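You operate a simulated robot arm through the tools that you are given. There is no shell and no other tool.

The job below is to be done with a simulated robot arm. You get a single attempt, and the scene is never put back.

Task
Run the grey rig's strap test with 1 kg on the pan.
Fine: raise the disc weight, shut the weight guard and zero the blue pointer before the drop; leave weight and pointer where it ends.
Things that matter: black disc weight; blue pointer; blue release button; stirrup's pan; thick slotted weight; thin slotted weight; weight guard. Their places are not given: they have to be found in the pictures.

It is judged by the outcome, as a careful person would: the job done as asked, and still so three seconds after it is handed in. It fails if anything else is knocked over, pushed out of place, dropped, spilled or broken.

Robot
A 6-joint arm with a three-finger gripper, fixed in place. Base frame: the origin is on the floor under the middle of its stand, x ahead of it, y to its left, z up. Units: m, rad, N and s.
It reaches about 1.213 m from its shoulder. Its first joint turns from -2.897 to 2.897 rad. Payload 4.89 kg.
The TCP is the grasp point between the finger pads, 0.03 m short of the fingertips. In the tool frame z runs along the fingers and y along their closing line. The gripper opens to 0.164 m; its body begins 0.125 m behind the TCP.
Orientation is told as [roll, pitch, yaw] about the base's x, y, z axes, in that order, counted from this pose: with the fingers straight down and closing along the base's y, the tool's x points along the base's -x, its y along +y and its z along -z.

Tools
- The arm moves only by the tool step_arm. Its argument "commands" is a list of rows, each an object (a shift or turn left out is 0, a gripper value left out holds the last) with "claw": the opening in per cent of the stroke, from 0 (shut) to 100 (fully open); "dp": the shift along the tool's x, y, z in units of 100 mm (1.0 is 100 mm), a list of three; "dr": the turn, a rotation vector about the tool's x, y, z in units of 90 degrees (1.0 is 90 degrees), a list of three. In form: [{"claw": claw, "dp": [dx, dy, dz], "dr": [wx, wy, wz]}, ...]. A call has 1 to 20 rows; each row is the pose to reach, as a shift and turn from the pose commanded when the call began, along the tool's axes at that moment. A call with a number of a shift or a turn outside -1 to 1 is refused whole. A row lasts 0.2 s, in which the tool goes at most 0.05 m and 0.15 rad; a call with a longer step from one row to the next is refused whole, and so is a gripper value outside its range. Where a pose cannot be reached the arm comes as near as it can. A force on the tool above 60 N (or 10 N above the force at the start of the call, whichever is more), or a blocked arm, ends the call early, and 0.2 s more pass. The fingers move at their own pace (about 0.108 m/s each) and stop on an object; they squeeze with about 23 N. The grip force told is the motor's: it shows also when the fingers shut on nothing. Time passes only in rows, and 0.2 s behind the last, so rows that repeat a pose let the fingers close. It gives the time, the measured TCP pose, the force on the tool (base axes), the opening and the grip force at its end, in the units of the frame above (readings bear some noise), with the torque about the TCP (base axes, N m) and any sound that the robot's microphone picked up.
- Cameras (640 x 400 px; columns grow to the right, rows downward): "scene" is fixed at [0.3996, 0.652, 1.5239]; the picture's right is [-1.00, -0.01, 0.00], its down [-0.01, 0.33, -0.94] and it looks along [0.01, -0.94, -0.33] (base axes); focal length 325 px, centre (320, 200). "wrist" rides on the gripper at [0.076, -0.002, -0.152] in the tool frame; the picture's right is [0.02, 1.00, 0.00], its down [-0.88, 0.02, -0.47] and it looks along [-0.47, 0.01, 0.88] (tool axes); focal length 247 px, centre (320, 200).
- camera(camera): a new picture of that camera. No time passes.
- move_column(by): moves the trunk up (or, below 0, down) by that many m; the arm rides with it, the base frame stays. It gives what a move gives, with no picture.
- pixel_to_xyz(camera, pixels): for up to 12 pixels [column, row] of the newest picture of that camera ("zoom" is the newest enlarged one), the place [x, y, z] in the base frame of the surface seen there, good to about 0.002 m. No time passes.
- enlarge(camera, box): a new picture of the part [left, top, right, bottom] of that camera's present view, enlarged. No time passes.
- finish_job(): hands the job in; it is judged then, once.

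Open the gripper and draw the arm clear of the work before you hand the job in, unless the task says otherwise.

The tools are called after "Request:" as name(argument=value, ...) on one line, values as JSON. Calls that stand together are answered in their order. step_arm: Moves the arm, as the interface text tells. Its arguments: {"type":"object","properties":{"commands":{"type":"array"}},"required":["commands"]} The other tools are called the same way: move_column (by) moves the trunk up or down; camera (camera) takes a picture; pixel_to_xyz (camera, pixels) gives the place of the surface under pixels of a picture; enlarge (camera, box) takes an enlarged picture of a part of a camera's view; finish_job () hands the job in.

At the start:

```text
t: 0.0
tcp_pos: [0.2948, -0.5079, 1.3456]
tool_rot: [0.002, 0.0, -0.001]
ft_force: [0.0, 0.3, -0.7]
torque: [0.02, -0.04, -0.01]
gripper_width: 0.1641
gripper_force: 0.0
trunk travel left (down, up): [-0.25, 0.14]
```

scene: 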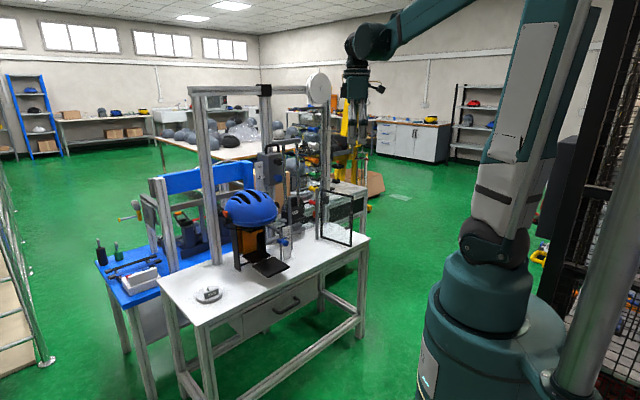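
wrist: 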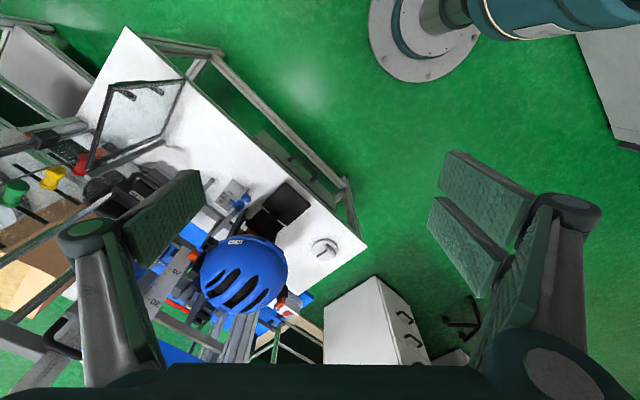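

The scene shows a grey rig on a white table with a blue helmet around (250,208), a slotted weight at (208,294), and a mesh guard at (337,215). I'll take enlarged pictures to find the parts.

Request:
enlarge(camera="scene", box=[140, 60, 380, 210])

Request:
enlarge(camera="scene", box=[150, 180, 310, 310])

Request:
enlarge(camera="scene", box=[230, 70, 370, 270])

Request:
enlarge(camera="wrist", box=[80, 30, 370, 320])

```text
2.67 times, centred on (260, 135) of scene
```

zoom: 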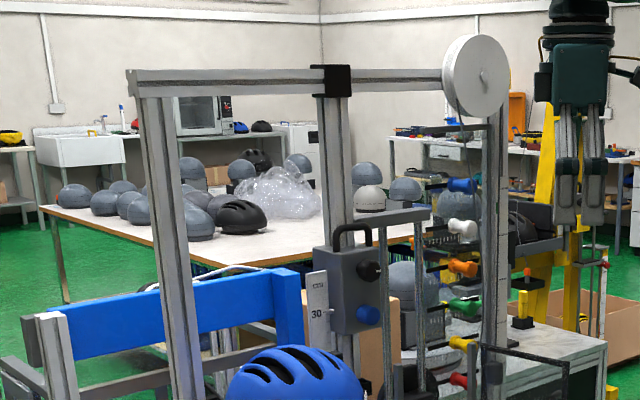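

```text
3.08 times, centred on (230, 245) of scene
```

zoom: 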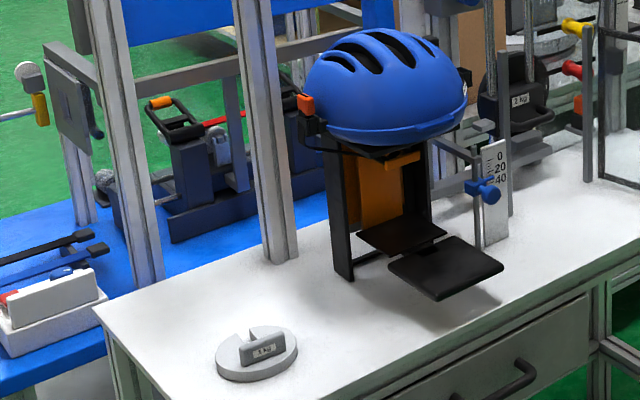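

```text
2.00 times, centred on (300, 170) of scene
```

zoom: 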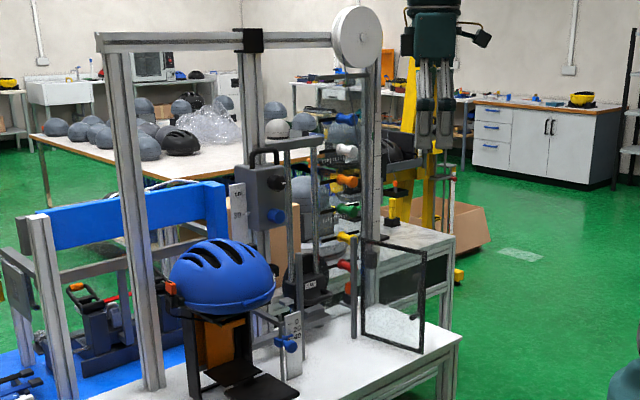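

```text
1.38 times, centred on (225, 175) of wrist
```

zoom: 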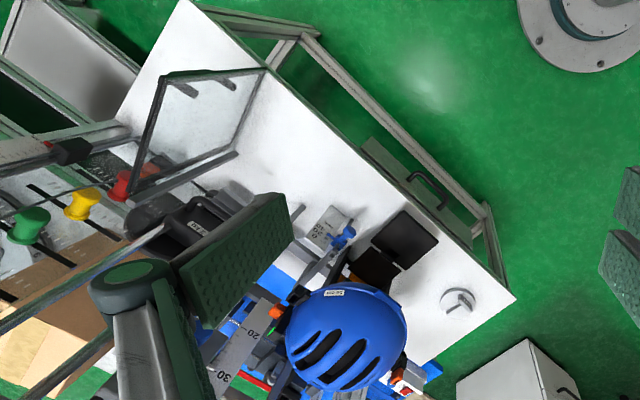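

The views show the rig post with a control box, two rods, a black weight labelled "2 kg", a scale with a blue pointer, and a slotted weight on the table. I'll zoom in much closer on each.

Request:
enlarge(camera="scene", box=[188, 278, 228, 308])

Request:
enlarge(camera="scene", box=[255, 200, 325, 250])

Request:
enlarge(camera="scene", box=[250, 130, 330, 190])

Request:
enlarge(camera="scene", box=[220, 220, 300, 285])

Request:
enlarge(camera="scene", box=[300, 170, 370, 260])

Request:
enlarge(camera="scene", box=[90, 230, 170, 300])

```text
13.33 times, centred on (208, 293) of scene
```

zoom: 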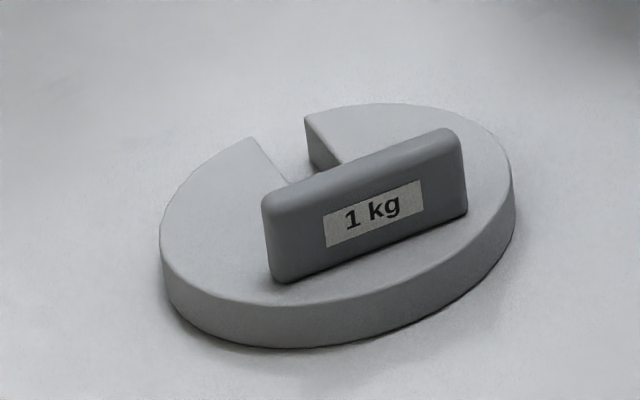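

```text
8.00 times, centred on (290, 225) of scene
```

zoom: 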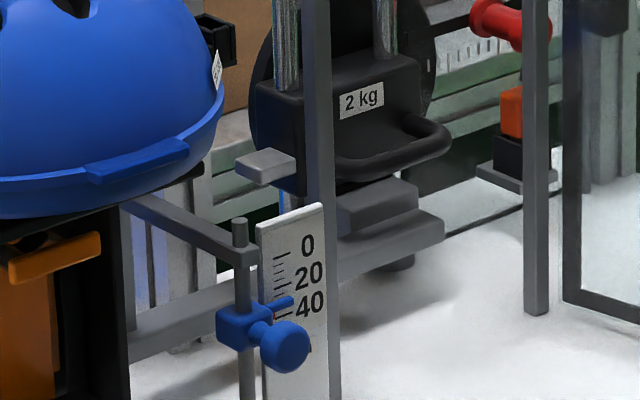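

```text
6.67 times, centred on (290, 160) of scene
```

zoom: 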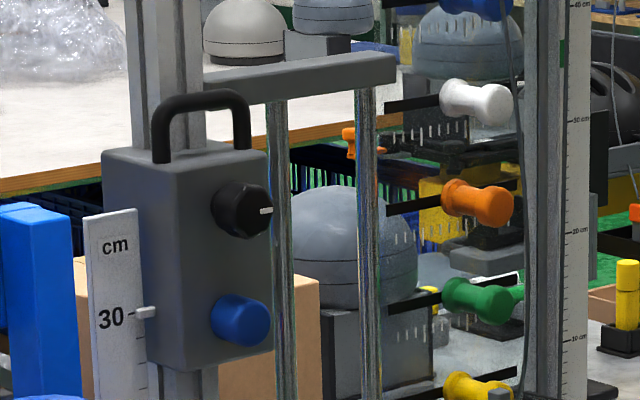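

```text
6.15 times, centred on (260, 252) of scene
```

zoom: 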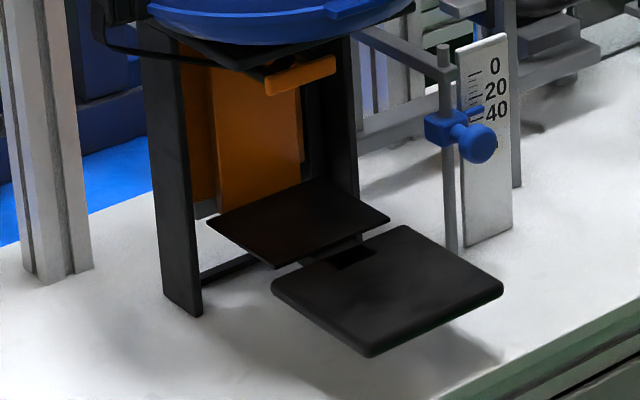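

```text
4.44 times, centred on (335, 215) of scene
```

zoom: 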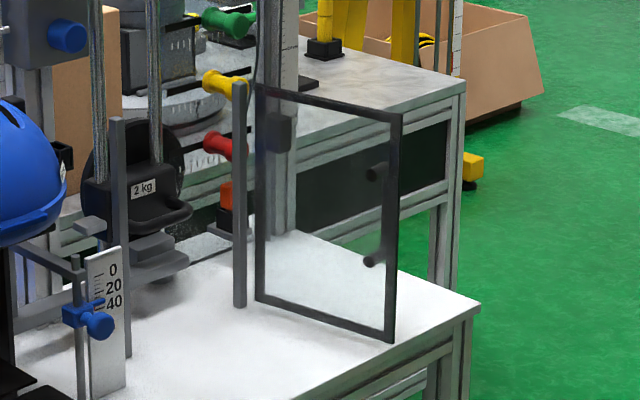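

```text
5.71 times, centred on (130, 265) of scene
```

zoom: 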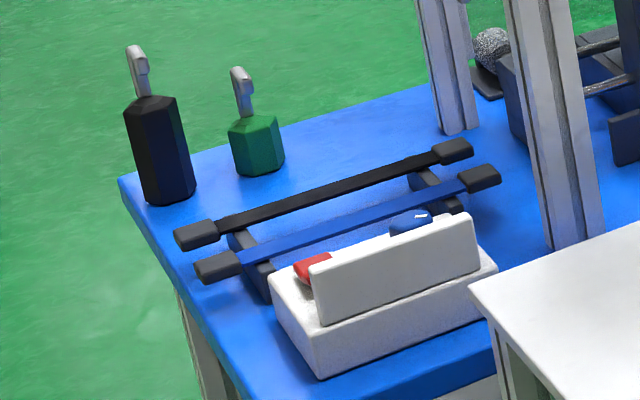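

The table weight is labelled "1 kg", and the falling weight "2 kg". I'll measure 3D positions of the main parts in the scene picture.

Request:
pixel_to_xyz(camera="scene", pixels=[[208, 290], [213, 287], [255, 255], [270, 265], [288, 241], [293, 235], [275, 216], [286, 165], [283, 176], [300, 220], [318, 232], [337, 215]])

Request:
pixel_to_xyz(camera="scene", pixels=[[250, 205], [245, 240], [258, 233], [280, 235], [285, 240], [358, 196], [389, 200], [390, 245], [358, 238], [353, 207], [353, 228], [306, 218]])

Request:
enlarge(camera="wrist", box=[190, 150, 350, 270])

Request:
enlarge(camera="wrist", box=[80, 50, 220, 230])

```text
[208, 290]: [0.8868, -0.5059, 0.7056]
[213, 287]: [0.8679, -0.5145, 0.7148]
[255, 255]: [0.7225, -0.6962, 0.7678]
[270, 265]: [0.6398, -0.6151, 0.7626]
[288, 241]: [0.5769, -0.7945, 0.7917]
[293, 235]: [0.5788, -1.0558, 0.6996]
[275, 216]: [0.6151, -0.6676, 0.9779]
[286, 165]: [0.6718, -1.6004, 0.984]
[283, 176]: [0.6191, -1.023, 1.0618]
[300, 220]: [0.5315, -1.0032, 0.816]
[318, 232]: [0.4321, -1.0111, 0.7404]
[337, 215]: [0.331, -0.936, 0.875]
```

```text
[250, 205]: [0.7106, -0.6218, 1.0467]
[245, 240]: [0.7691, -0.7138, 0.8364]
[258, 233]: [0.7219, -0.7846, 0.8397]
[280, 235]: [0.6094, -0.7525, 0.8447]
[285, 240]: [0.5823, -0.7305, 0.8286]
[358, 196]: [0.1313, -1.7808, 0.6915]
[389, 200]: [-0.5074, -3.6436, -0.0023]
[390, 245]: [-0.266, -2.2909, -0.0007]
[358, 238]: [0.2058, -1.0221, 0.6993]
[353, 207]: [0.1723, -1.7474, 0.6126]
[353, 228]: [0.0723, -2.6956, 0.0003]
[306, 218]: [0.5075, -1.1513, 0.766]
```

```text
3.33 times, centred on (270, 210) of wrist
```

zoom: 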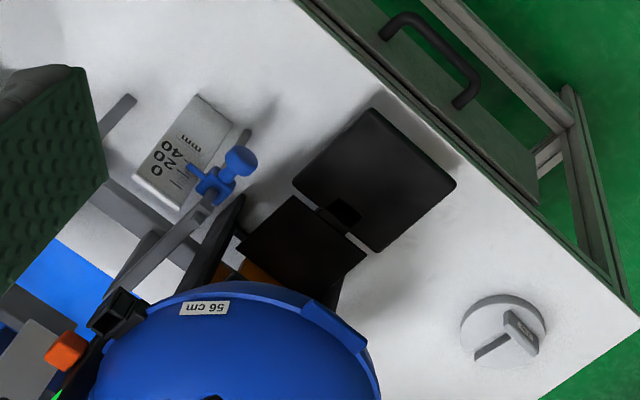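

```text
2.22 times, centred on (150, 140) of wrist
```

zoom: 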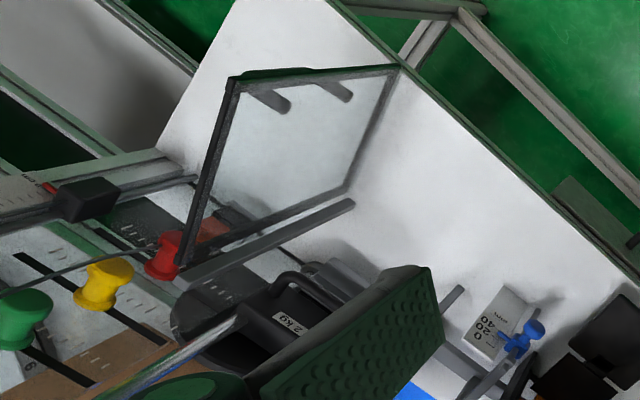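

The pan looks like the black rounded plate at scene (270,265), z≈0.763; the second slotted weight isn't seen yet. I'll measure table corners, the frame posts and the guard edges.

Request:
pixel_to_xyz(camera="scene", pixels=[[195, 323], [162, 284], [367, 238], [213, 180], [213, 255], [195, 92], [265, 90], [318, 88], [325, 120], [326, 230], [322, 245], [351, 244]])

Request:
pixel_to_xyz(camera="wrist", pixels=[[107, 87], [184, 82], [172, 140], [90, 170], [127, 30], [363, 243], [135, 95], [155, 92], [290, 195], [275, 215], [266, 222], [240, 200]])

Request:
enlarge(camera="scene", box=[230, 80, 350, 160])

Request:
enlarge(camera="scene", box=[270, 160, 350, 210])

```text
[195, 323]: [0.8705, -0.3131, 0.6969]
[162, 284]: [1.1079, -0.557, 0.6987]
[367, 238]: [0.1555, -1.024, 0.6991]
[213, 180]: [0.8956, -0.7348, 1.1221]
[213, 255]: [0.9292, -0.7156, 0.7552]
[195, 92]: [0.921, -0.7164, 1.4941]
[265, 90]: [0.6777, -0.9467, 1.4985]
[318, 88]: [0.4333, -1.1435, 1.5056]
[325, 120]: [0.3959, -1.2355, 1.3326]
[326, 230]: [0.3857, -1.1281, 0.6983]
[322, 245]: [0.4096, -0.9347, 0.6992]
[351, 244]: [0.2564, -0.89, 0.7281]
```

```text
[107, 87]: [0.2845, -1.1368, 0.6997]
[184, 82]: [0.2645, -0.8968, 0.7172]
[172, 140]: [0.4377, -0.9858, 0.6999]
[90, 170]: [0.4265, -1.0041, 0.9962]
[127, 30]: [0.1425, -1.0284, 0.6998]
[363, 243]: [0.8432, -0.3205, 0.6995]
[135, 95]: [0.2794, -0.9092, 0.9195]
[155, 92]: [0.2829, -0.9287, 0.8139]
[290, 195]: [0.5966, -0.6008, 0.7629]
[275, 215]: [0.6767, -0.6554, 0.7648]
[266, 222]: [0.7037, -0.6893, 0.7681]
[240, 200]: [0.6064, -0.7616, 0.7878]
```

```text
5.00 times, centred on (290, 120) of scene
```

zoom: 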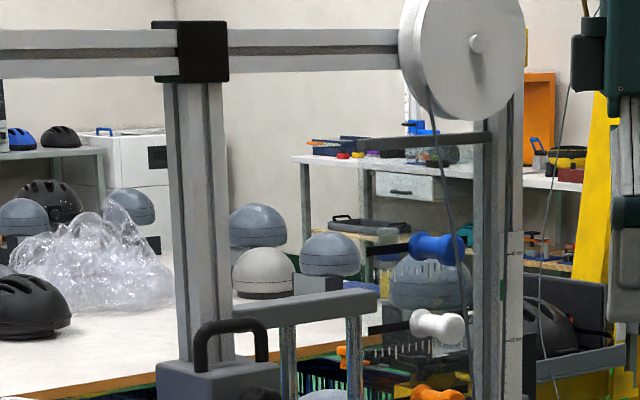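

```text
8.00 times, centred on (310, 185) of scene
```

zoom: 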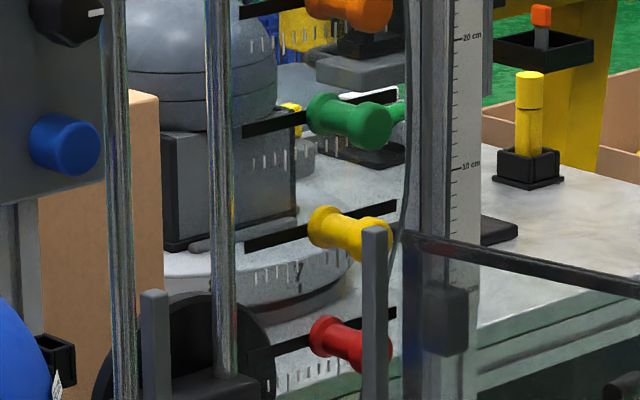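

I'll zoom on the weight/guard area and query points in that zoom directly.

Request:
enlarge(camera="scene", box=[258, 195, 338, 245])

Request:
pixel_to_xyz(camera="zoom", pixels=[[340, 100], [400, 160], [440, 145], [270, 30], [365, 20], [298, 150], [515, 200], [515, 110], [240, 225], [248, 320], [285, 345], [282, 300]])

```text
8.00 times, centred on (298, 220) of scene
```

zoom: 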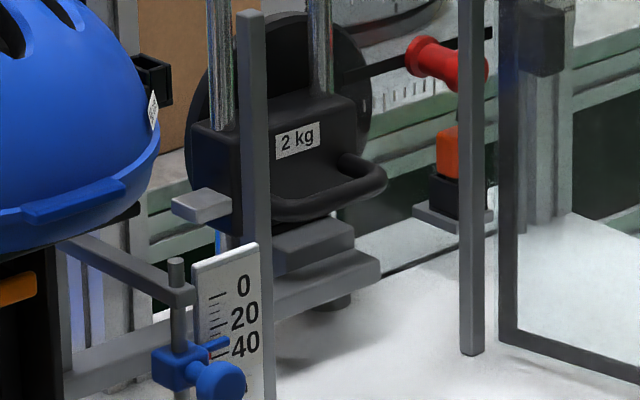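

```text
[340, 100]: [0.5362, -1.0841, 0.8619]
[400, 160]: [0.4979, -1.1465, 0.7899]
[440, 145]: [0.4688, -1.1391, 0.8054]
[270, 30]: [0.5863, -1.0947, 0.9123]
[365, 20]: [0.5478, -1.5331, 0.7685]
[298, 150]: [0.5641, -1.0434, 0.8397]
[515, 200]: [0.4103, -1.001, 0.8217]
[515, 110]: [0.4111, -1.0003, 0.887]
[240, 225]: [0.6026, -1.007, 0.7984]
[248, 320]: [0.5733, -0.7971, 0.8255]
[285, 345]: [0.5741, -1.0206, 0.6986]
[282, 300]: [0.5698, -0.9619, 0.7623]
```

The weight's front handle, hinge post at zoom (470,200) and the pointer are clearer now. I'll check the robot's shoulder height and then move the arm for a better viewpoint.

Request:
pixel_to_xyz(camera="scene", pixels=[[490, 250], [495, 225], [500, 290], [540, 20], [375, 45], [357, 90]])

Request:
step_arm(commands=[{"dr": [0, 0, 0.08]}, {"dr": [0, 0, 0.16]}, {"dr": [0, 0, 0.24]}, {"dr": [0, 0, 0.32]}, {"dr": [0, 0, 0.4]}, {"dr": [0, 0, 0.48]}, {"dr": [0, 0, 0.497]}])

Request:
camera(camera="wrist")

```text
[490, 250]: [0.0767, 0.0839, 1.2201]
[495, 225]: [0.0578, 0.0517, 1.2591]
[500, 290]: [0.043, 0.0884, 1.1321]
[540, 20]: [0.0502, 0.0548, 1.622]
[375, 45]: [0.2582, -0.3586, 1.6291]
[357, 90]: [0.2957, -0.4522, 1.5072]
```

```text
t: 1.6
tcp_pos: [0.2948, -0.5098, 1.3466]
tool_rot: [0.0, 0.0, -0.784]
ft_force: [0.6, -0.3, 0.1]
torque: [-0.01, -0.01, -0.01]
gripper_width: 0.164
gripper_force: 0.0
trunk travel left (down, up): [-0.25, 0.14]
```

```text
taken
```

wrist: 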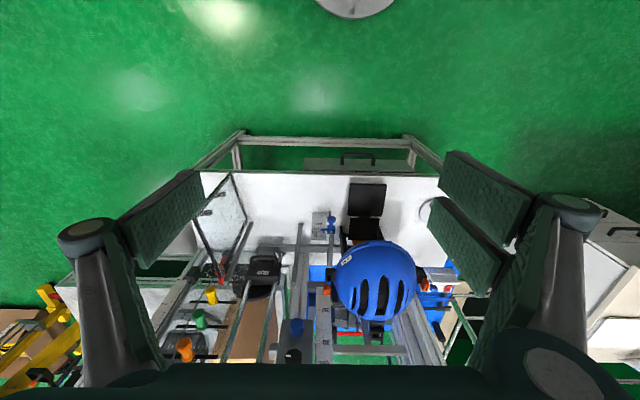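

The wrist view is now aligned with the table (image right = along the table edge). I'll back off and tilt the camera to look into the rig more horizontally.

Request:
step_arm(commands=[{"dp": [0.2, 0, 0.15], "dr": [0, -0.08, 0]}, {"dp": [0.4, 0, 0.3], "dr": [0, -0.16, 0]}, {"dp": [0.6, 0, 0.45], "dr": [0, -0.24, 0]}, {"dp": [0.8, 0, 0.6], "dr": [0, -0.32, 0]}, {"dp": [1.0, 0, 0.75], "dr": [0, -0.4, 0]}, {"dp": [1.0, 0, 1.0], "dr": [0, -0.45, 0]}])

Request:
camera(camera="wrist")

Request:
camera(camera="scene")

```text
t: 2.4
tcp_pos: [0.299, -0.567, 1.3302]
tool_rot: [-0.001, -0.328, -0.778]
ft_force: [0.3, 0.4, 1.7]
torque: [-0.14, 0.06, -0.04]
gripper_width: 0.1642
gripper_force: 0.2
trunk travel left (down, up): [-0.25, 0.14]
stopped in row 3: the arm was blocked; the commanded pose is now the measured one
```

```text
taken
```

wrist: 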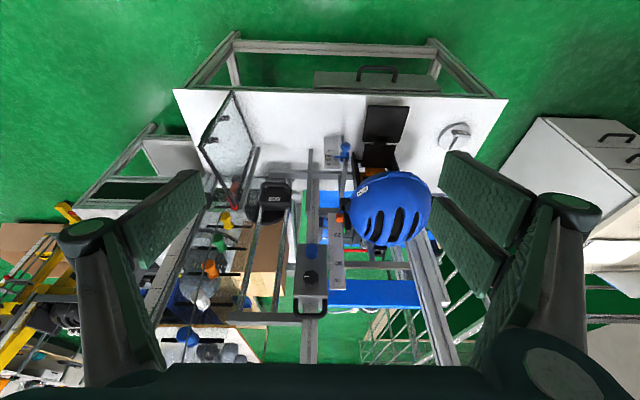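

```text
taken
```

scene: 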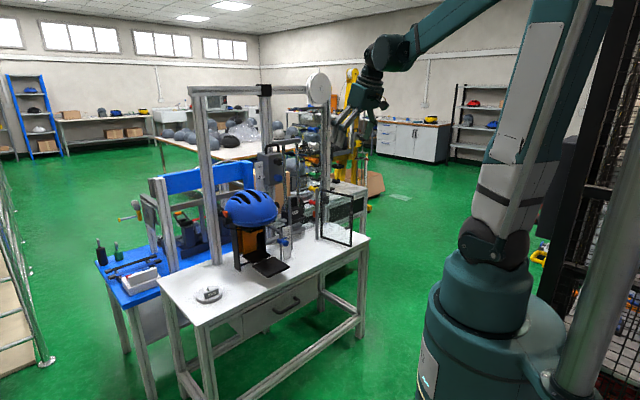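

The arm was blocked while backing off (tool tilted 0.33 rad), but this view is already useful. I'll zoom into several parts of it.

Request:
enlarge(camera="wrist", box=[230, 140, 350, 220])

Request:
enlarge(camera="wrist", box=[280, 190, 440, 310])

Request:
enlarge(camera="wrist", box=[320, 95, 480, 205])

Request:
enlarge(camera="wrist", box=[180, 80, 300, 220])

```text
5.00 times, centred on (290, 180) of wrist
```

zoom: 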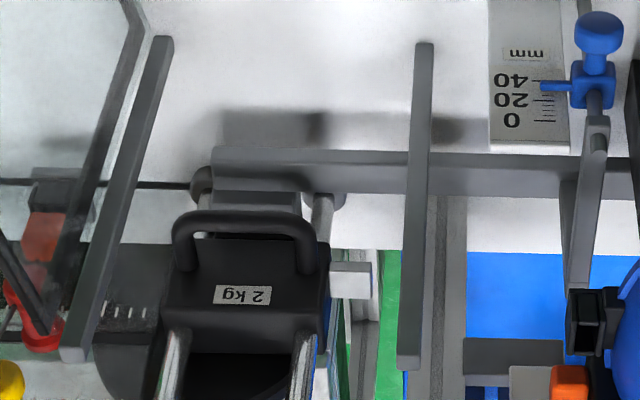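

```text
3.33 times, centred on (360, 250) of wrist
```

zoom: 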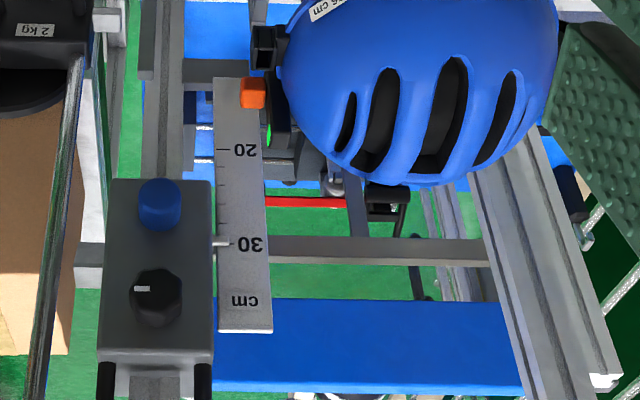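

```text
3.64 times, centred on (400, 150) of wrist
```

zoom: 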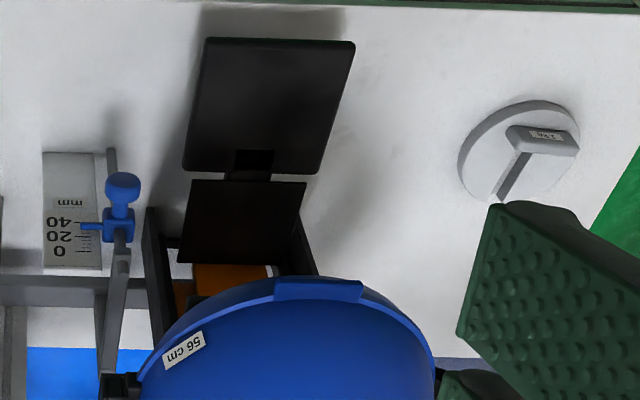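

```text
2.86 times, centred on (240, 150) of wrist
```

zoom: 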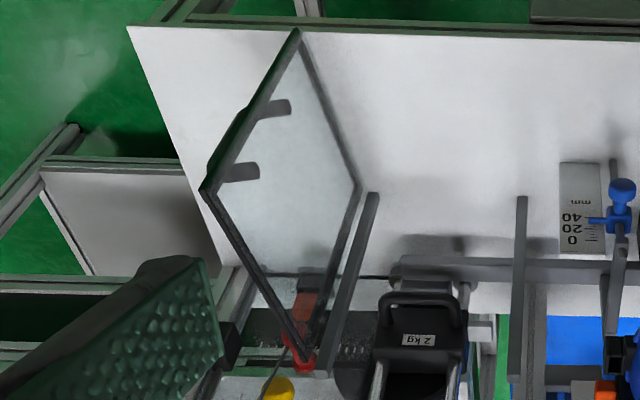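

The guard, disc weight (2 kg, handle at front), box with blue button and black knob, and pan are clear. I'll test which motion is blocked by making a small backward-and-down move.

Request:
step_arm(commands=[{"dp": [0, 0, 0.2]}, {"dp": [0, 0, 0.4]}, {"dp": [-0.1, 0, 0.6]}])

```text
t: 3.2
tcp_pos: [0.3182, -0.5866, 1.277]
tool_rot: [0.0, -0.328, -0.777]
ft_force: [-0.8, 1.3, -0.4]
torque: [-0.13, -0.06, -0.06]
gripper_width: 0.164
gripper_force: 0.0
trunk travel left (down, up): [-0.25, 0.14]
```

That motion worked. Now I'll try backing away slightly along tool x to see whether that is what was blocked.

Request:
step_arm(commands=[{"dp": [0.2, 0, 0]}, {"dp": [0.4, 0, 0]}, {"dp": [0.6, 0, 0]}])

```text
t: 4.0
tcp_pos: [0.2802, -0.5556, 1.2589]
tool_rot: [0.001, -0.329, -0.777]
ft_force: [0.3, 0.4, -0.1]
torque: [0.03, 0.04, -0.01]
gripper_width: 0.1638
gripper_force: 0.0
trunk travel left (down, up): [-0.25, 0.14]
```

Translation works, so the previous block may have been lag from the fast combined turn. I'll tilt more slowly while backing off.

Request:
step_arm(commands=[{"dp": [0.1, 0, 0], "dr": [0, -0.03, 0]}, {"dp": [0.2, 0, 0], "dr": [0, -0.06, 0]}, {"dp": [0.3, 0, 0], "dr": [0, -0.09, 0]}, {"dp": [0.4, 0, 0], "dr": [0, -0.12, 0]}, {"dp": [0.5, 0, 0], "dr": [0, -0.15, 0]}, {"dp": [0.6, 0, 0], "dr": [0, -0.18, 0]}])

Request:
camera(camera="wrist")

```text
t: 5.4
tcp_pos: [0.261, -0.5915, 1.2575]
tool_rot: [0.002, -0.597, -0.774]
ft_force: [0.0, -0.1, 0.2]
torque: [0.02, 0.04, -0.04]
gripper_width: 0.1638
gripper_force: 0.0
trunk travel left (down, up): [-0.25, 0.14]
stopped in row 6: the arm was blocked; the commanded pose is now the measured one
```

```text
taken
```

wrist: 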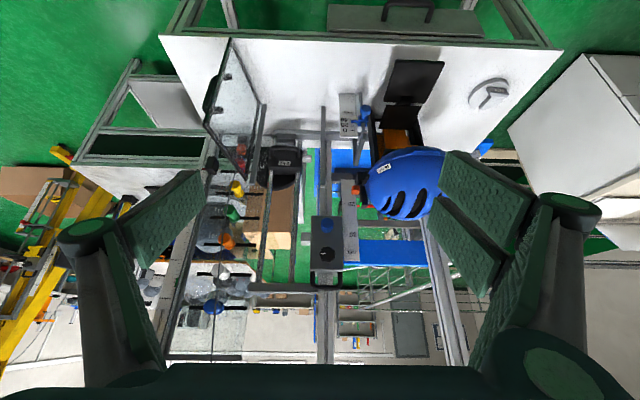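

Backing off further is limited by the arm's fold. This view shows more of the rig; I'll zoom into it.

Request:
enlarge(camera="wrist", box=[230, 80, 390, 200])

Request:
enlarge(camera="wrist", box=[240, 180, 400, 300])

Request:
enlarge(camera="wrist", box=[340, 50, 520, 160])

Request:
enlarge(camera="wrist", box=[180, 30, 300, 200])

```text
3.33 times, centred on (310, 140) of wrist
```

zoom: 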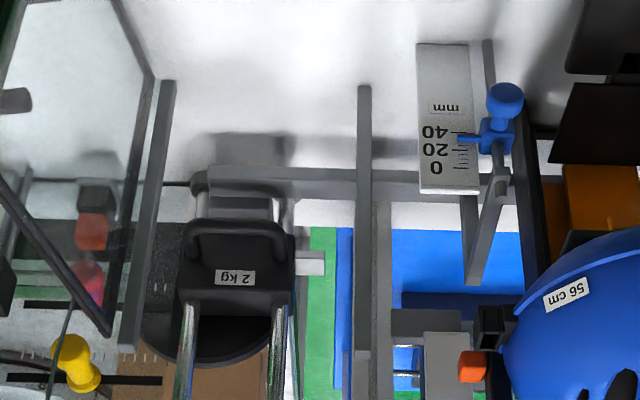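

```text
3.33 times, centred on (320, 240) of wrist
```

zoom: 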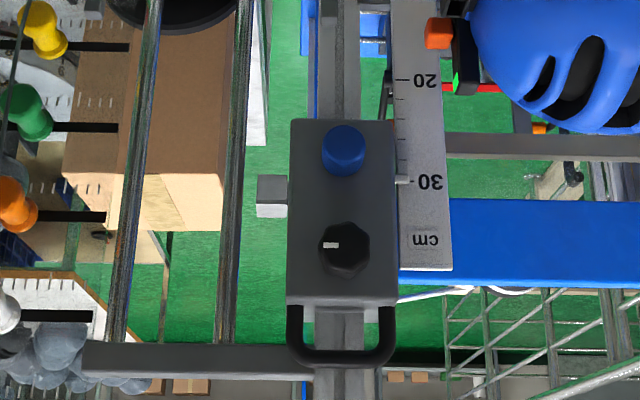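

```text
3.56 times, centred on (430, 105) of wrist
```

zoom: 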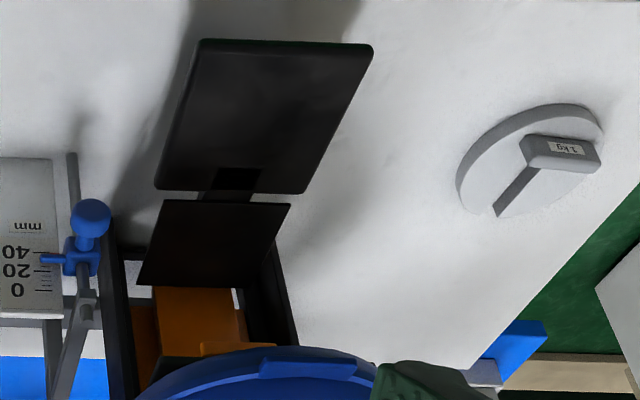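

```text
2.35 times, centred on (240, 115) of wrist
```

zoom: 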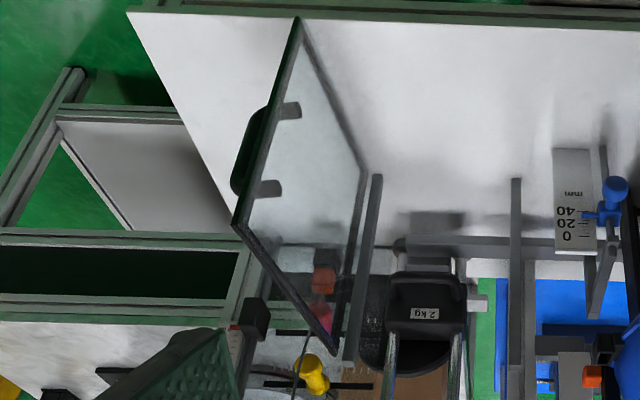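

This view is very informative: the box has a latch tab at left in zoom 2 (270,195), and the weight a matching tab at zoom 1 (310,265). I'll measure points on guard and the weight.

Request:
pixel_to_xyz(camera="zoom", pixels=[[300, 25], [362, 178], [240, 220], [330, 345], [288, 110], [265, 188], [260, 120], [245, 175], [375, 180], [350, 355], [516, 182], [516, 360]])

Request:
enlarge(camera="wrist", box=[255, 130, 335, 190])

Request:
pixel_to_xyz(camera="zoom", pixels=[[180, 130], [250, 130], [100, 150], [280, 150], [180, 235], [400, 205], [420, 205], [60, 50], [120, 60], [210, 330], [120, 345], [260, 345]])

```text
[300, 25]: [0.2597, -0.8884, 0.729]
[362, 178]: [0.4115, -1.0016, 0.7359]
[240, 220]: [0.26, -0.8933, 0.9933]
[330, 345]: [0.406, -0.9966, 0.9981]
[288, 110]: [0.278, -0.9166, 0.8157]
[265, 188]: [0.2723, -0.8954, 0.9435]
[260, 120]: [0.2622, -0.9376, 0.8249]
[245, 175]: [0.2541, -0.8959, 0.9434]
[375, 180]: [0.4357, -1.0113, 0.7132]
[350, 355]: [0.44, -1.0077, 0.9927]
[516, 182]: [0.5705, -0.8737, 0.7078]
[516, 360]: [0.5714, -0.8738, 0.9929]
```

```text
6.67 times, centred on (295, 160) of wrist
```

zoom: 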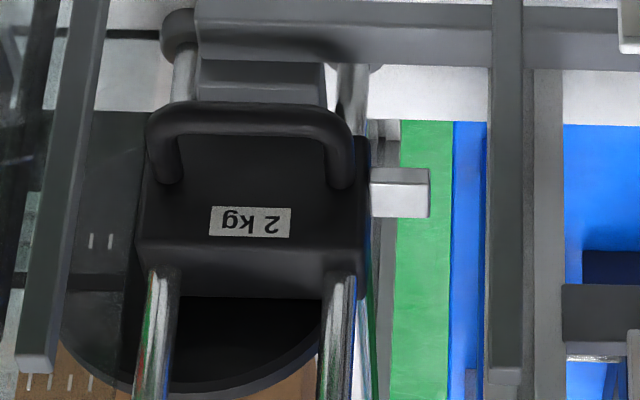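

```text
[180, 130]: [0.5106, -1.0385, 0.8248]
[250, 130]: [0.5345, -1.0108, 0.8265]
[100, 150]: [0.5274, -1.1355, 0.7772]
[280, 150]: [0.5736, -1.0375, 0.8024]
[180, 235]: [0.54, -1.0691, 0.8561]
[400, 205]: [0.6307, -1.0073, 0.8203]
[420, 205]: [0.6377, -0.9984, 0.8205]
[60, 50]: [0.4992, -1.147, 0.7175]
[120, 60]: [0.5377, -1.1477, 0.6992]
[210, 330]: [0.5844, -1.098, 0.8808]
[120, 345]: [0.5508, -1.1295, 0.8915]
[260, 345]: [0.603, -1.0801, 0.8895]
```

Converting these to table coordinates gives the guard, handle and post locations. Next I measure the control box, its latch and button, and the scale and pointer.

Request:
enlarge(camera="wrist", box=[280, 200, 380, 290])

Request:
pixel_to_xyz(camera="zoom", pixels=[[200, 170], [175, 165], [335, 95], [335, 60], [335, 250], [260, 200], [400, 200], [420, 148], [240, 60], [130, 200], [335, 390], [420, 300]])

Request:
enlarge(camera="wrist", box=[330, 80, 400, 150])

Request:
pixel_to_xyz(camera="zoom", pixels=[[345, 195], [320, 230], [275, 235], [250, 265], [250, 225], [240, 100], [235, 290], [320, 290], [320, 130], [275, 380], [445, 200], [320, 330]])

```text
4.44 times, centred on (330, 245) of wrist
```

zoom: 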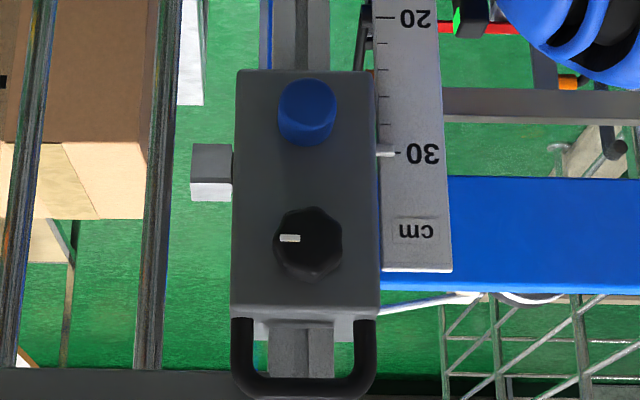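

```text
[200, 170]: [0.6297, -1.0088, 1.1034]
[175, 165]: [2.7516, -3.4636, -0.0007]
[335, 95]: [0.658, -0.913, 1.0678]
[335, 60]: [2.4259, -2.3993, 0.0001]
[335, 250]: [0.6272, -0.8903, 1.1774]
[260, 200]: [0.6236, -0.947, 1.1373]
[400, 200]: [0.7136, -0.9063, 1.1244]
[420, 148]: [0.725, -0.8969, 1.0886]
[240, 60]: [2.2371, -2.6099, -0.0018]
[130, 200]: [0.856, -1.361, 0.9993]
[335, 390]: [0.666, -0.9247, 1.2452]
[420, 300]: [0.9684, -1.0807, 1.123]
```

```text
5.71 times, centred on (365, 115) of wrist
```

zoom: 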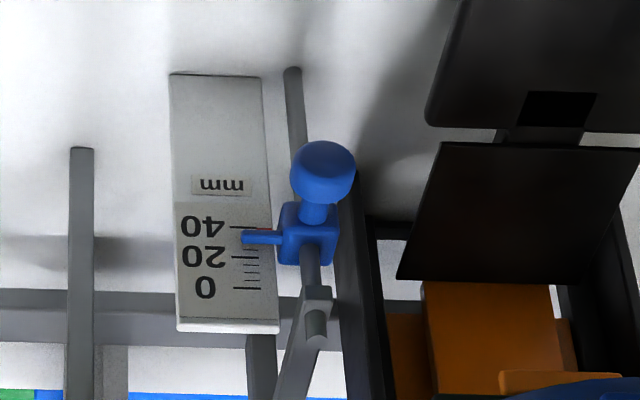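

```text
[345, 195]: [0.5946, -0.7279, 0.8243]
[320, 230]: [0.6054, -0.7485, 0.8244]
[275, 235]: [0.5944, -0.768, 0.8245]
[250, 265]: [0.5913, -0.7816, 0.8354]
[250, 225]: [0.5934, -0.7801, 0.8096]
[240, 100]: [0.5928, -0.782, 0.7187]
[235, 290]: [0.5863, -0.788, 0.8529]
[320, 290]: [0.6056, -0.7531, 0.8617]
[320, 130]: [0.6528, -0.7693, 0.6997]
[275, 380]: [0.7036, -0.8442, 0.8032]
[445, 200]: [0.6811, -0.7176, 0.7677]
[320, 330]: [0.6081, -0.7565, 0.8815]
```

Now I measure the pan corners and the table weight from this wrist view.

Request:
enlarge(camera="wrist", box=[370, 50, 450, 120])

Request:
pixel_to_xyz(camera="zoom", pixels=[[240, 60], [510, 70], [175, 275], [400, 280], [330, 170], [295, 265], [285, 320], [290, 300], [180, 310], [380, 320], [260, 390], [140, 390]])

Request:
enlarge(camera="wrist", box=[460, 65, 520, 115])

Request:
pixel_to_xyz(camera="zoom", pixels=[[240, 200], [170, 250], [230, 330], [290, 260], [330, 300], [370, 140], [450, 130], [300, 140], [520, 200], [370, 190], [250, 100], [200, 130]])

```text
5.71 times, centred on (410, 85) of wrist
```

zoom: 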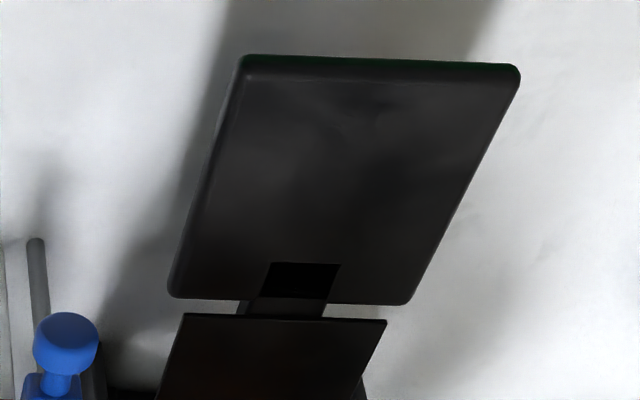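

```text
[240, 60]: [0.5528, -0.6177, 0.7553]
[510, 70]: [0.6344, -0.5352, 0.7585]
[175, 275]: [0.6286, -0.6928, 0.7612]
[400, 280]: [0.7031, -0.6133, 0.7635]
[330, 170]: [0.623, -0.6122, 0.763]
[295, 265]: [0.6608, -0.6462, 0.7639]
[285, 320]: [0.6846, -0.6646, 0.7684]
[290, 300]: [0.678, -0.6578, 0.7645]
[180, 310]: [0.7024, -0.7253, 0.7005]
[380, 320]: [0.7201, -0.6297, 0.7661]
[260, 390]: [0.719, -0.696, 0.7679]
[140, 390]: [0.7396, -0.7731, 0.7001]
```

```text
8.00 times, centred on (490, 90) of wrist
```

zoom: 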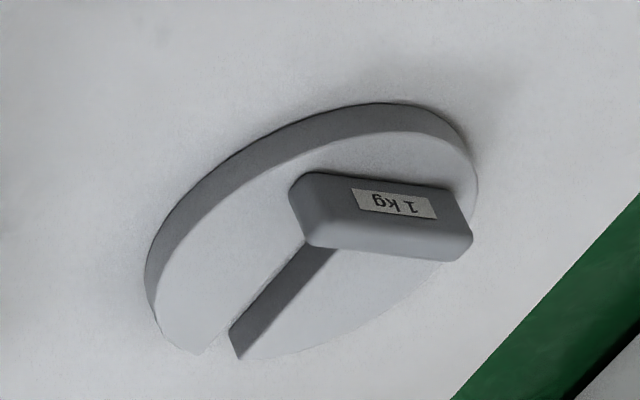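

```text
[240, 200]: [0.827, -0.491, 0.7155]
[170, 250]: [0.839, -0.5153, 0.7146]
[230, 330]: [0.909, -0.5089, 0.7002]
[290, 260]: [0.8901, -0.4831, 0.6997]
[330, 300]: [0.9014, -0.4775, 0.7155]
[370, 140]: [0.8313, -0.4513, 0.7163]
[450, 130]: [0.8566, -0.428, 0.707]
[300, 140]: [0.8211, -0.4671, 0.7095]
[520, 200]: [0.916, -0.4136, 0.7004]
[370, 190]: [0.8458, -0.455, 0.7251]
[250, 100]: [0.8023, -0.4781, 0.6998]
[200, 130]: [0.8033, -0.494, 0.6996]
```

The 1 kg weight is on the table with its disc top at z≈0.7155, and the pan spans about 0.115 m square at z≈0.763. I'll untilt the tool back to fingers-down before travelling to the weight.

Request:
step_arm(commands=[{"dr": [0, 0.05, 0]}, {"dr": [0, 0.1, 0]}, {"dr": [0, 0.15, 0]}, {"dr": [0, 0.2, 0]}, {"dr": [0, 0.25, 0]}, {"dr": [0, 0.3, 0]}, {"dr": [0, 0.35, 0]}, {"dr": [0, 0.38, 0]}])

```text
t: 7.2
tcp_pos: [0.2609, -0.5909, 1.2579]
tool_rot: [0.001, -0.001, -0.774]
ft_force: [-0.9, 0.3, -0.8]
torque: [-0.03, -0.01, 0.02]
gripper_width: 0.1642
gripper_force: 0.1
trunk travel left (down, up): [-0.25, 0.14]
```

The tool is vertical again at table coords s≈0.39, t≈-0.22. I'll travel along the table front (tool +y) in 100 mm calls and descend slightly, staying in front of the table.

Request:
step_arm(commands=[{"dp": [0, 0.25, 0]}, {"dp": [0, 0.5, 0]}, {"dp": [0, 0.75, 0]}, {"dp": [0, 1.0, 0]}])

Request:
step_arm(commands=[{"dp": [0, 0.25, 0.1]}, {"dp": [0, 0.5, 0.2]}, {"dp": [0, 0.75, 0.3]}, {"dp": [0, 1.0, 0.4]}])

Request:
step_arm(commands=[{"dp": [0, 0.25, 0.1]}, {"dp": [0, 0.5, 0.2]}, {"dp": [0, 0.75, 0.3]}, {"dp": [0, 1.0, 0.4]}])

Request:
step_arm(commands=[{"dp": [0, 0.25, 0.1]}, {"dp": [0, 0.5, 0.2]}, {"dp": [0, 0.75, 0.3]}, {"dp": [0, 1.0, 0.4]}])

Request:
camera(camera="wrist")

Request:
camera(camera="scene")

```text
t: 8.2
tcp_pos: [0.3302, -0.5181, 1.2554]
tool_rot: [0.002, 0.0, -0.775]
ft_force: [-0.1, -0.1, -0.1]
torque: [0.08, -0.04, 0.03]
gripper_width: 0.164
gripper_force: 0.2
trunk travel left (down, up): [-0.25, 0.14]
```

```text
t: 9.2
tcp_pos: [0.4008, -0.4477, 1.2173]
tool_rot: [0.003, -0.002, -0.772]
ft_force: [0.2, 0.5, -0.9]
torque: [0.0, 0.0, -0.02]
gripper_width: 0.1642
gripper_force: 0.0
trunk travel left (down, up): [-0.25, 0.14]
```

```text
t: 10.2
tcp_pos: [0.4718, -0.3765, 1.1767]
tool_rot: [0.002, -0.004, -0.773]
ft_force: [0.0, -0.2, -0.8]
torque: [-0.01, 0.0, 0.01]
gripper_width: 0.1638
gripper_force: 0.1
trunk travel left (down, up): [-0.25, 0.14]
```

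```text
t: 11.2
tcp_pos: [0.5419, -0.3051, 1.137]
tool_rot: [0.0, -0.003, -0.774]
ft_force: [-1.6, 0.5, 0.4]
torque: [-0.02, -0.11, 0.02]
gripper_width: 0.1639
gripper_force: 0.0
trunk travel left (down, up): [-0.25, 0.14]
```

```text
taken
```

wrist: 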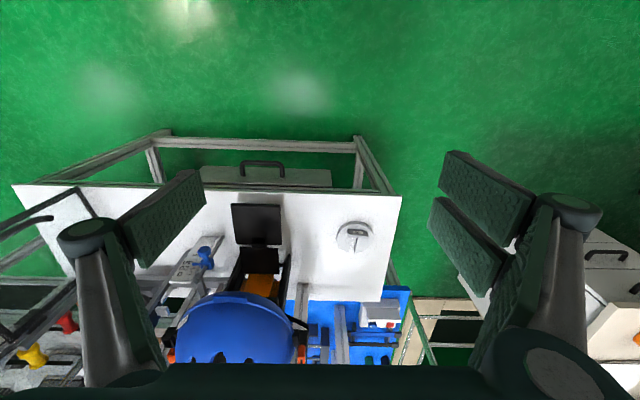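

```text
taken
```

scene: 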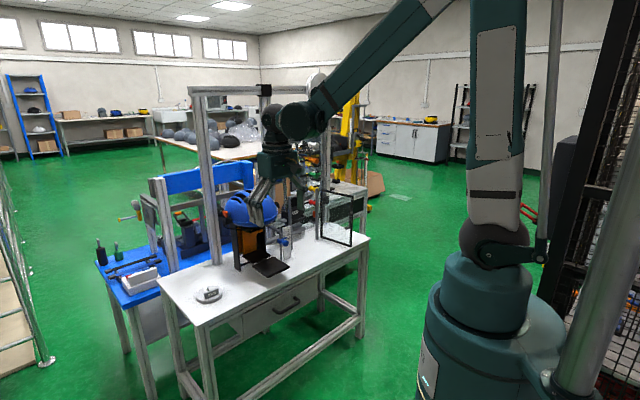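

The weight is now in view at wrist (355,236). I'll zoom on it and on the blue bench behind, looking also for the second slotted weight.

Request:
enlarge(camera="wrist", box=[320, 210, 390, 265])

Request:
pixel_to_xyz(camera="zoom", pixels=[[200, 190], [310, 90], [440, 190], [320, 310], [350, 185], [300, 240], [250, 250], [340, 165], [370, 205], [310, 195], [405, 165], [330, 200]])

Request:
enlarge(camera="wrist", box=[270, 270, 430, 370])

Request:
enlarge(camera="wrist", box=[120, 180, 320, 370])

```text
7.27 times, centred on (355, 238) of wrist
```

zoom: 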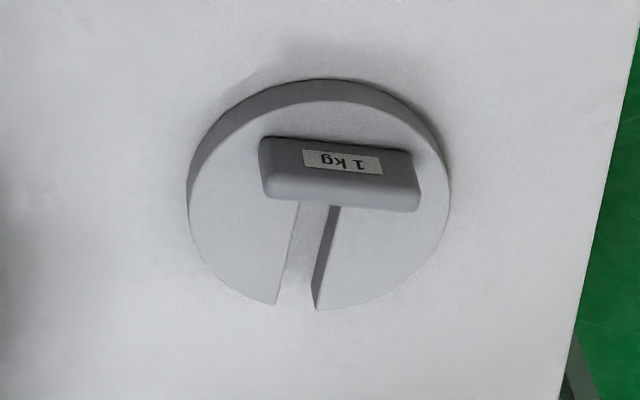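

```text
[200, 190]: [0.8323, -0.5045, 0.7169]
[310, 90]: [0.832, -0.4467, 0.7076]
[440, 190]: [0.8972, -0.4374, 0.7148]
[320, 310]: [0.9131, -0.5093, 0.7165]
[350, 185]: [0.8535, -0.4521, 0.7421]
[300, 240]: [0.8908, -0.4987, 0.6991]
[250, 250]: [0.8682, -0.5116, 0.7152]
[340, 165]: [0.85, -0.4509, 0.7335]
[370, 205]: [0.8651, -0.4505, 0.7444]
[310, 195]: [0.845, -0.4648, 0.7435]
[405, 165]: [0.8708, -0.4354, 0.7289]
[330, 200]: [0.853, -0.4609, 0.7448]
```

```text
4.00 times, centred on (350, 320) of wrist
```

zoom: 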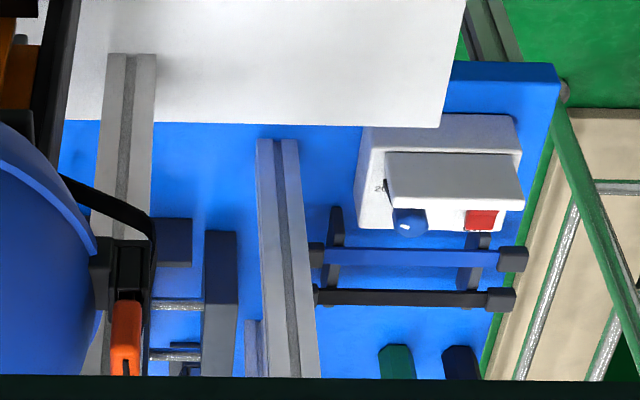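

```text
2.11 times, centred on (220, 275) of wrist
```

zoom: 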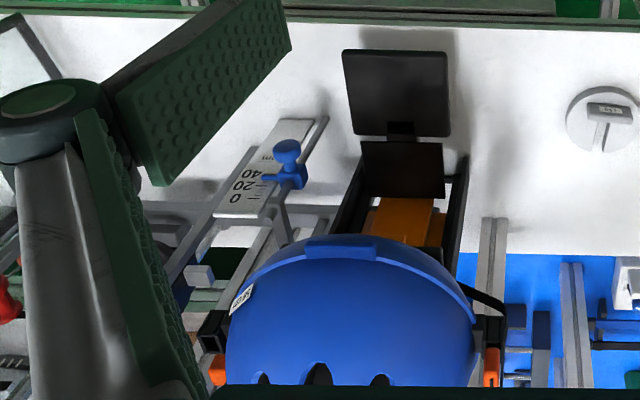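

The 1 kg weight's handle top is at z≈0.745, centred about (0.855,-0.459), axis roughly along heading 36°. I need the finger geometry to plan the grip, so I measure the pads in the wrist picture.

Request:
pixel_to_xyz(camera="wrist", pixels=[[446, 155], [440, 186], [436, 202], [430, 225], [530, 200], [508, 240], [503, 258], [485, 292], [196, 178], [204, 203], [122, 218], [138, 262]])

Request:
enlarge(camera="wrist", box=[420, 140, 620, 300])

Request:
enlarge(camera="scene", box=[230, 90, 330, 240])

```text
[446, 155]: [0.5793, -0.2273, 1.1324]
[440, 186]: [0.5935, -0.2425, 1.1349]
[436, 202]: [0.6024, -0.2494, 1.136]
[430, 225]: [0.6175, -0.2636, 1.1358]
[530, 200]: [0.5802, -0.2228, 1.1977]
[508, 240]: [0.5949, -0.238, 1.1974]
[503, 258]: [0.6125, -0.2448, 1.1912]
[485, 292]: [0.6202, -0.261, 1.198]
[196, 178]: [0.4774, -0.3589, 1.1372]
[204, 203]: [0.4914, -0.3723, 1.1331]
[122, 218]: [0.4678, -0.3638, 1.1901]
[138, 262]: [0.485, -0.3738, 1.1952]
```

```text
2.50 times, centred on (520, 220) of wrist
```

zoom: 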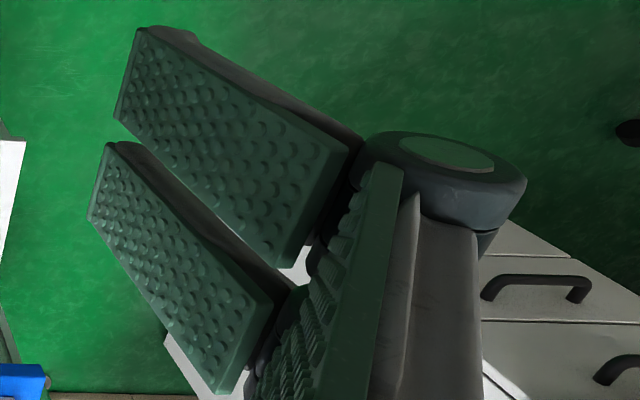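

```text
2.67 times, centred on (280, 165) of scene
```

zoom: 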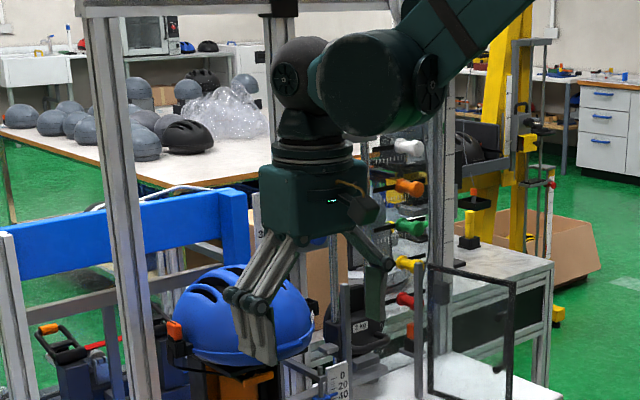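

Pads: two on +y side (x from -0.026 to 0.028) and one on -y (centre), with tips about 0.03 m beyond the TCP when closed. Now I check how far the helmet front overhangs the pan.

Request:
pixel_to_xyz(camera="wrist", pixels=[[200, 304], [215, 297], [230, 294], [245, 293], [262, 298], [280, 308], [230, 300], [230, 310], [230, 330], [300, 330], [180, 320], [190, 335]])

```text
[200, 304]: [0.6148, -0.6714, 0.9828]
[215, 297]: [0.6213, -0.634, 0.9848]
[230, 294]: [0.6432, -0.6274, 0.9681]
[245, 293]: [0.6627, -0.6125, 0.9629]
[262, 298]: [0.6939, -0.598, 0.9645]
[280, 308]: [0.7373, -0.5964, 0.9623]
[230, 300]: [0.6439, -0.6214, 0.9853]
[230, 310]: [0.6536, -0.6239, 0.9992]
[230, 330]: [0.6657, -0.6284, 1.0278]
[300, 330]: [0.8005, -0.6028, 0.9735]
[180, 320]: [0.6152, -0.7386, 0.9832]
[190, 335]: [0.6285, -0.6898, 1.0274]
```

The helmet front reaches t≈0.063 above the pan, so I'll grip the weight with the gripper leaning along the handle axis, then place it leaning away from the helmet. First I turn the tool about its axis by ~100° in free space and partly close the fingers.

Request:
step_arm(commands=[{"dr": [0, 0, 0.06], "claw": 50}, {"dr": [0, 0, 0.12]}, {"dr": [0, 0, 0.18]}, {"dr": [0, 0, 0.24]}, {"dr": [0, 0, 0.3]}, {"dr": [0, 0, 0.36]}, {"dr": [0, 0, 0.42]}, {"dr": [0, 0, 0.48]}, {"dr": [0, 0, 0.54]}, {"dr": [0, 0, 0.6]}, {"dr": [0, 0, 0.66]}, {"dr": [0, 0, 0.72]}, {"dr": [0, 0, 0.78]}, {"dr": [0, 0, 0.84]}, {"dr": [0, 0, 0.9]}])

Request:
step_arm(commands=[{"dr": [0, 0, 0.06]}, {"dr": [0, 0, 0.12]}, {"dr": [0, 0, 0.18]}, {"dr": [0, 0, 0.208]}])

Request:
camera(camera="wrist")

```text
t: 14.4
tcp_pos: [0.5408, -0.3042, 1.1366]
tool_rot: [0.004, -0.002, -2.187]
ft_force: [-1.1, -0.1, -0.2]
torque: [0.0, 0.0, -0.02]
gripper_width: 0.0824
gripper_force: 0.1
trunk travel left (down, up): [-0.25, 0.14]
```

```text
t: 15.4
tcp_pos: [0.5405, -0.3042, 1.1369]
tool_rot: [0.001, 0.001, -2.515]
ft_force: [0.3, -0.2, -0.9]
torque: [-0.02, 0.01, -0.02]
gripper_width: 0.082
gripper_force: 0.0
trunk travel left (down, up): [-0.25, 0.14]
```

```text
taken
```

wrist: 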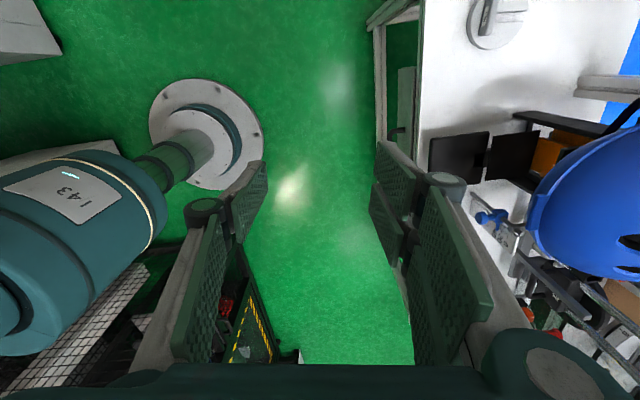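

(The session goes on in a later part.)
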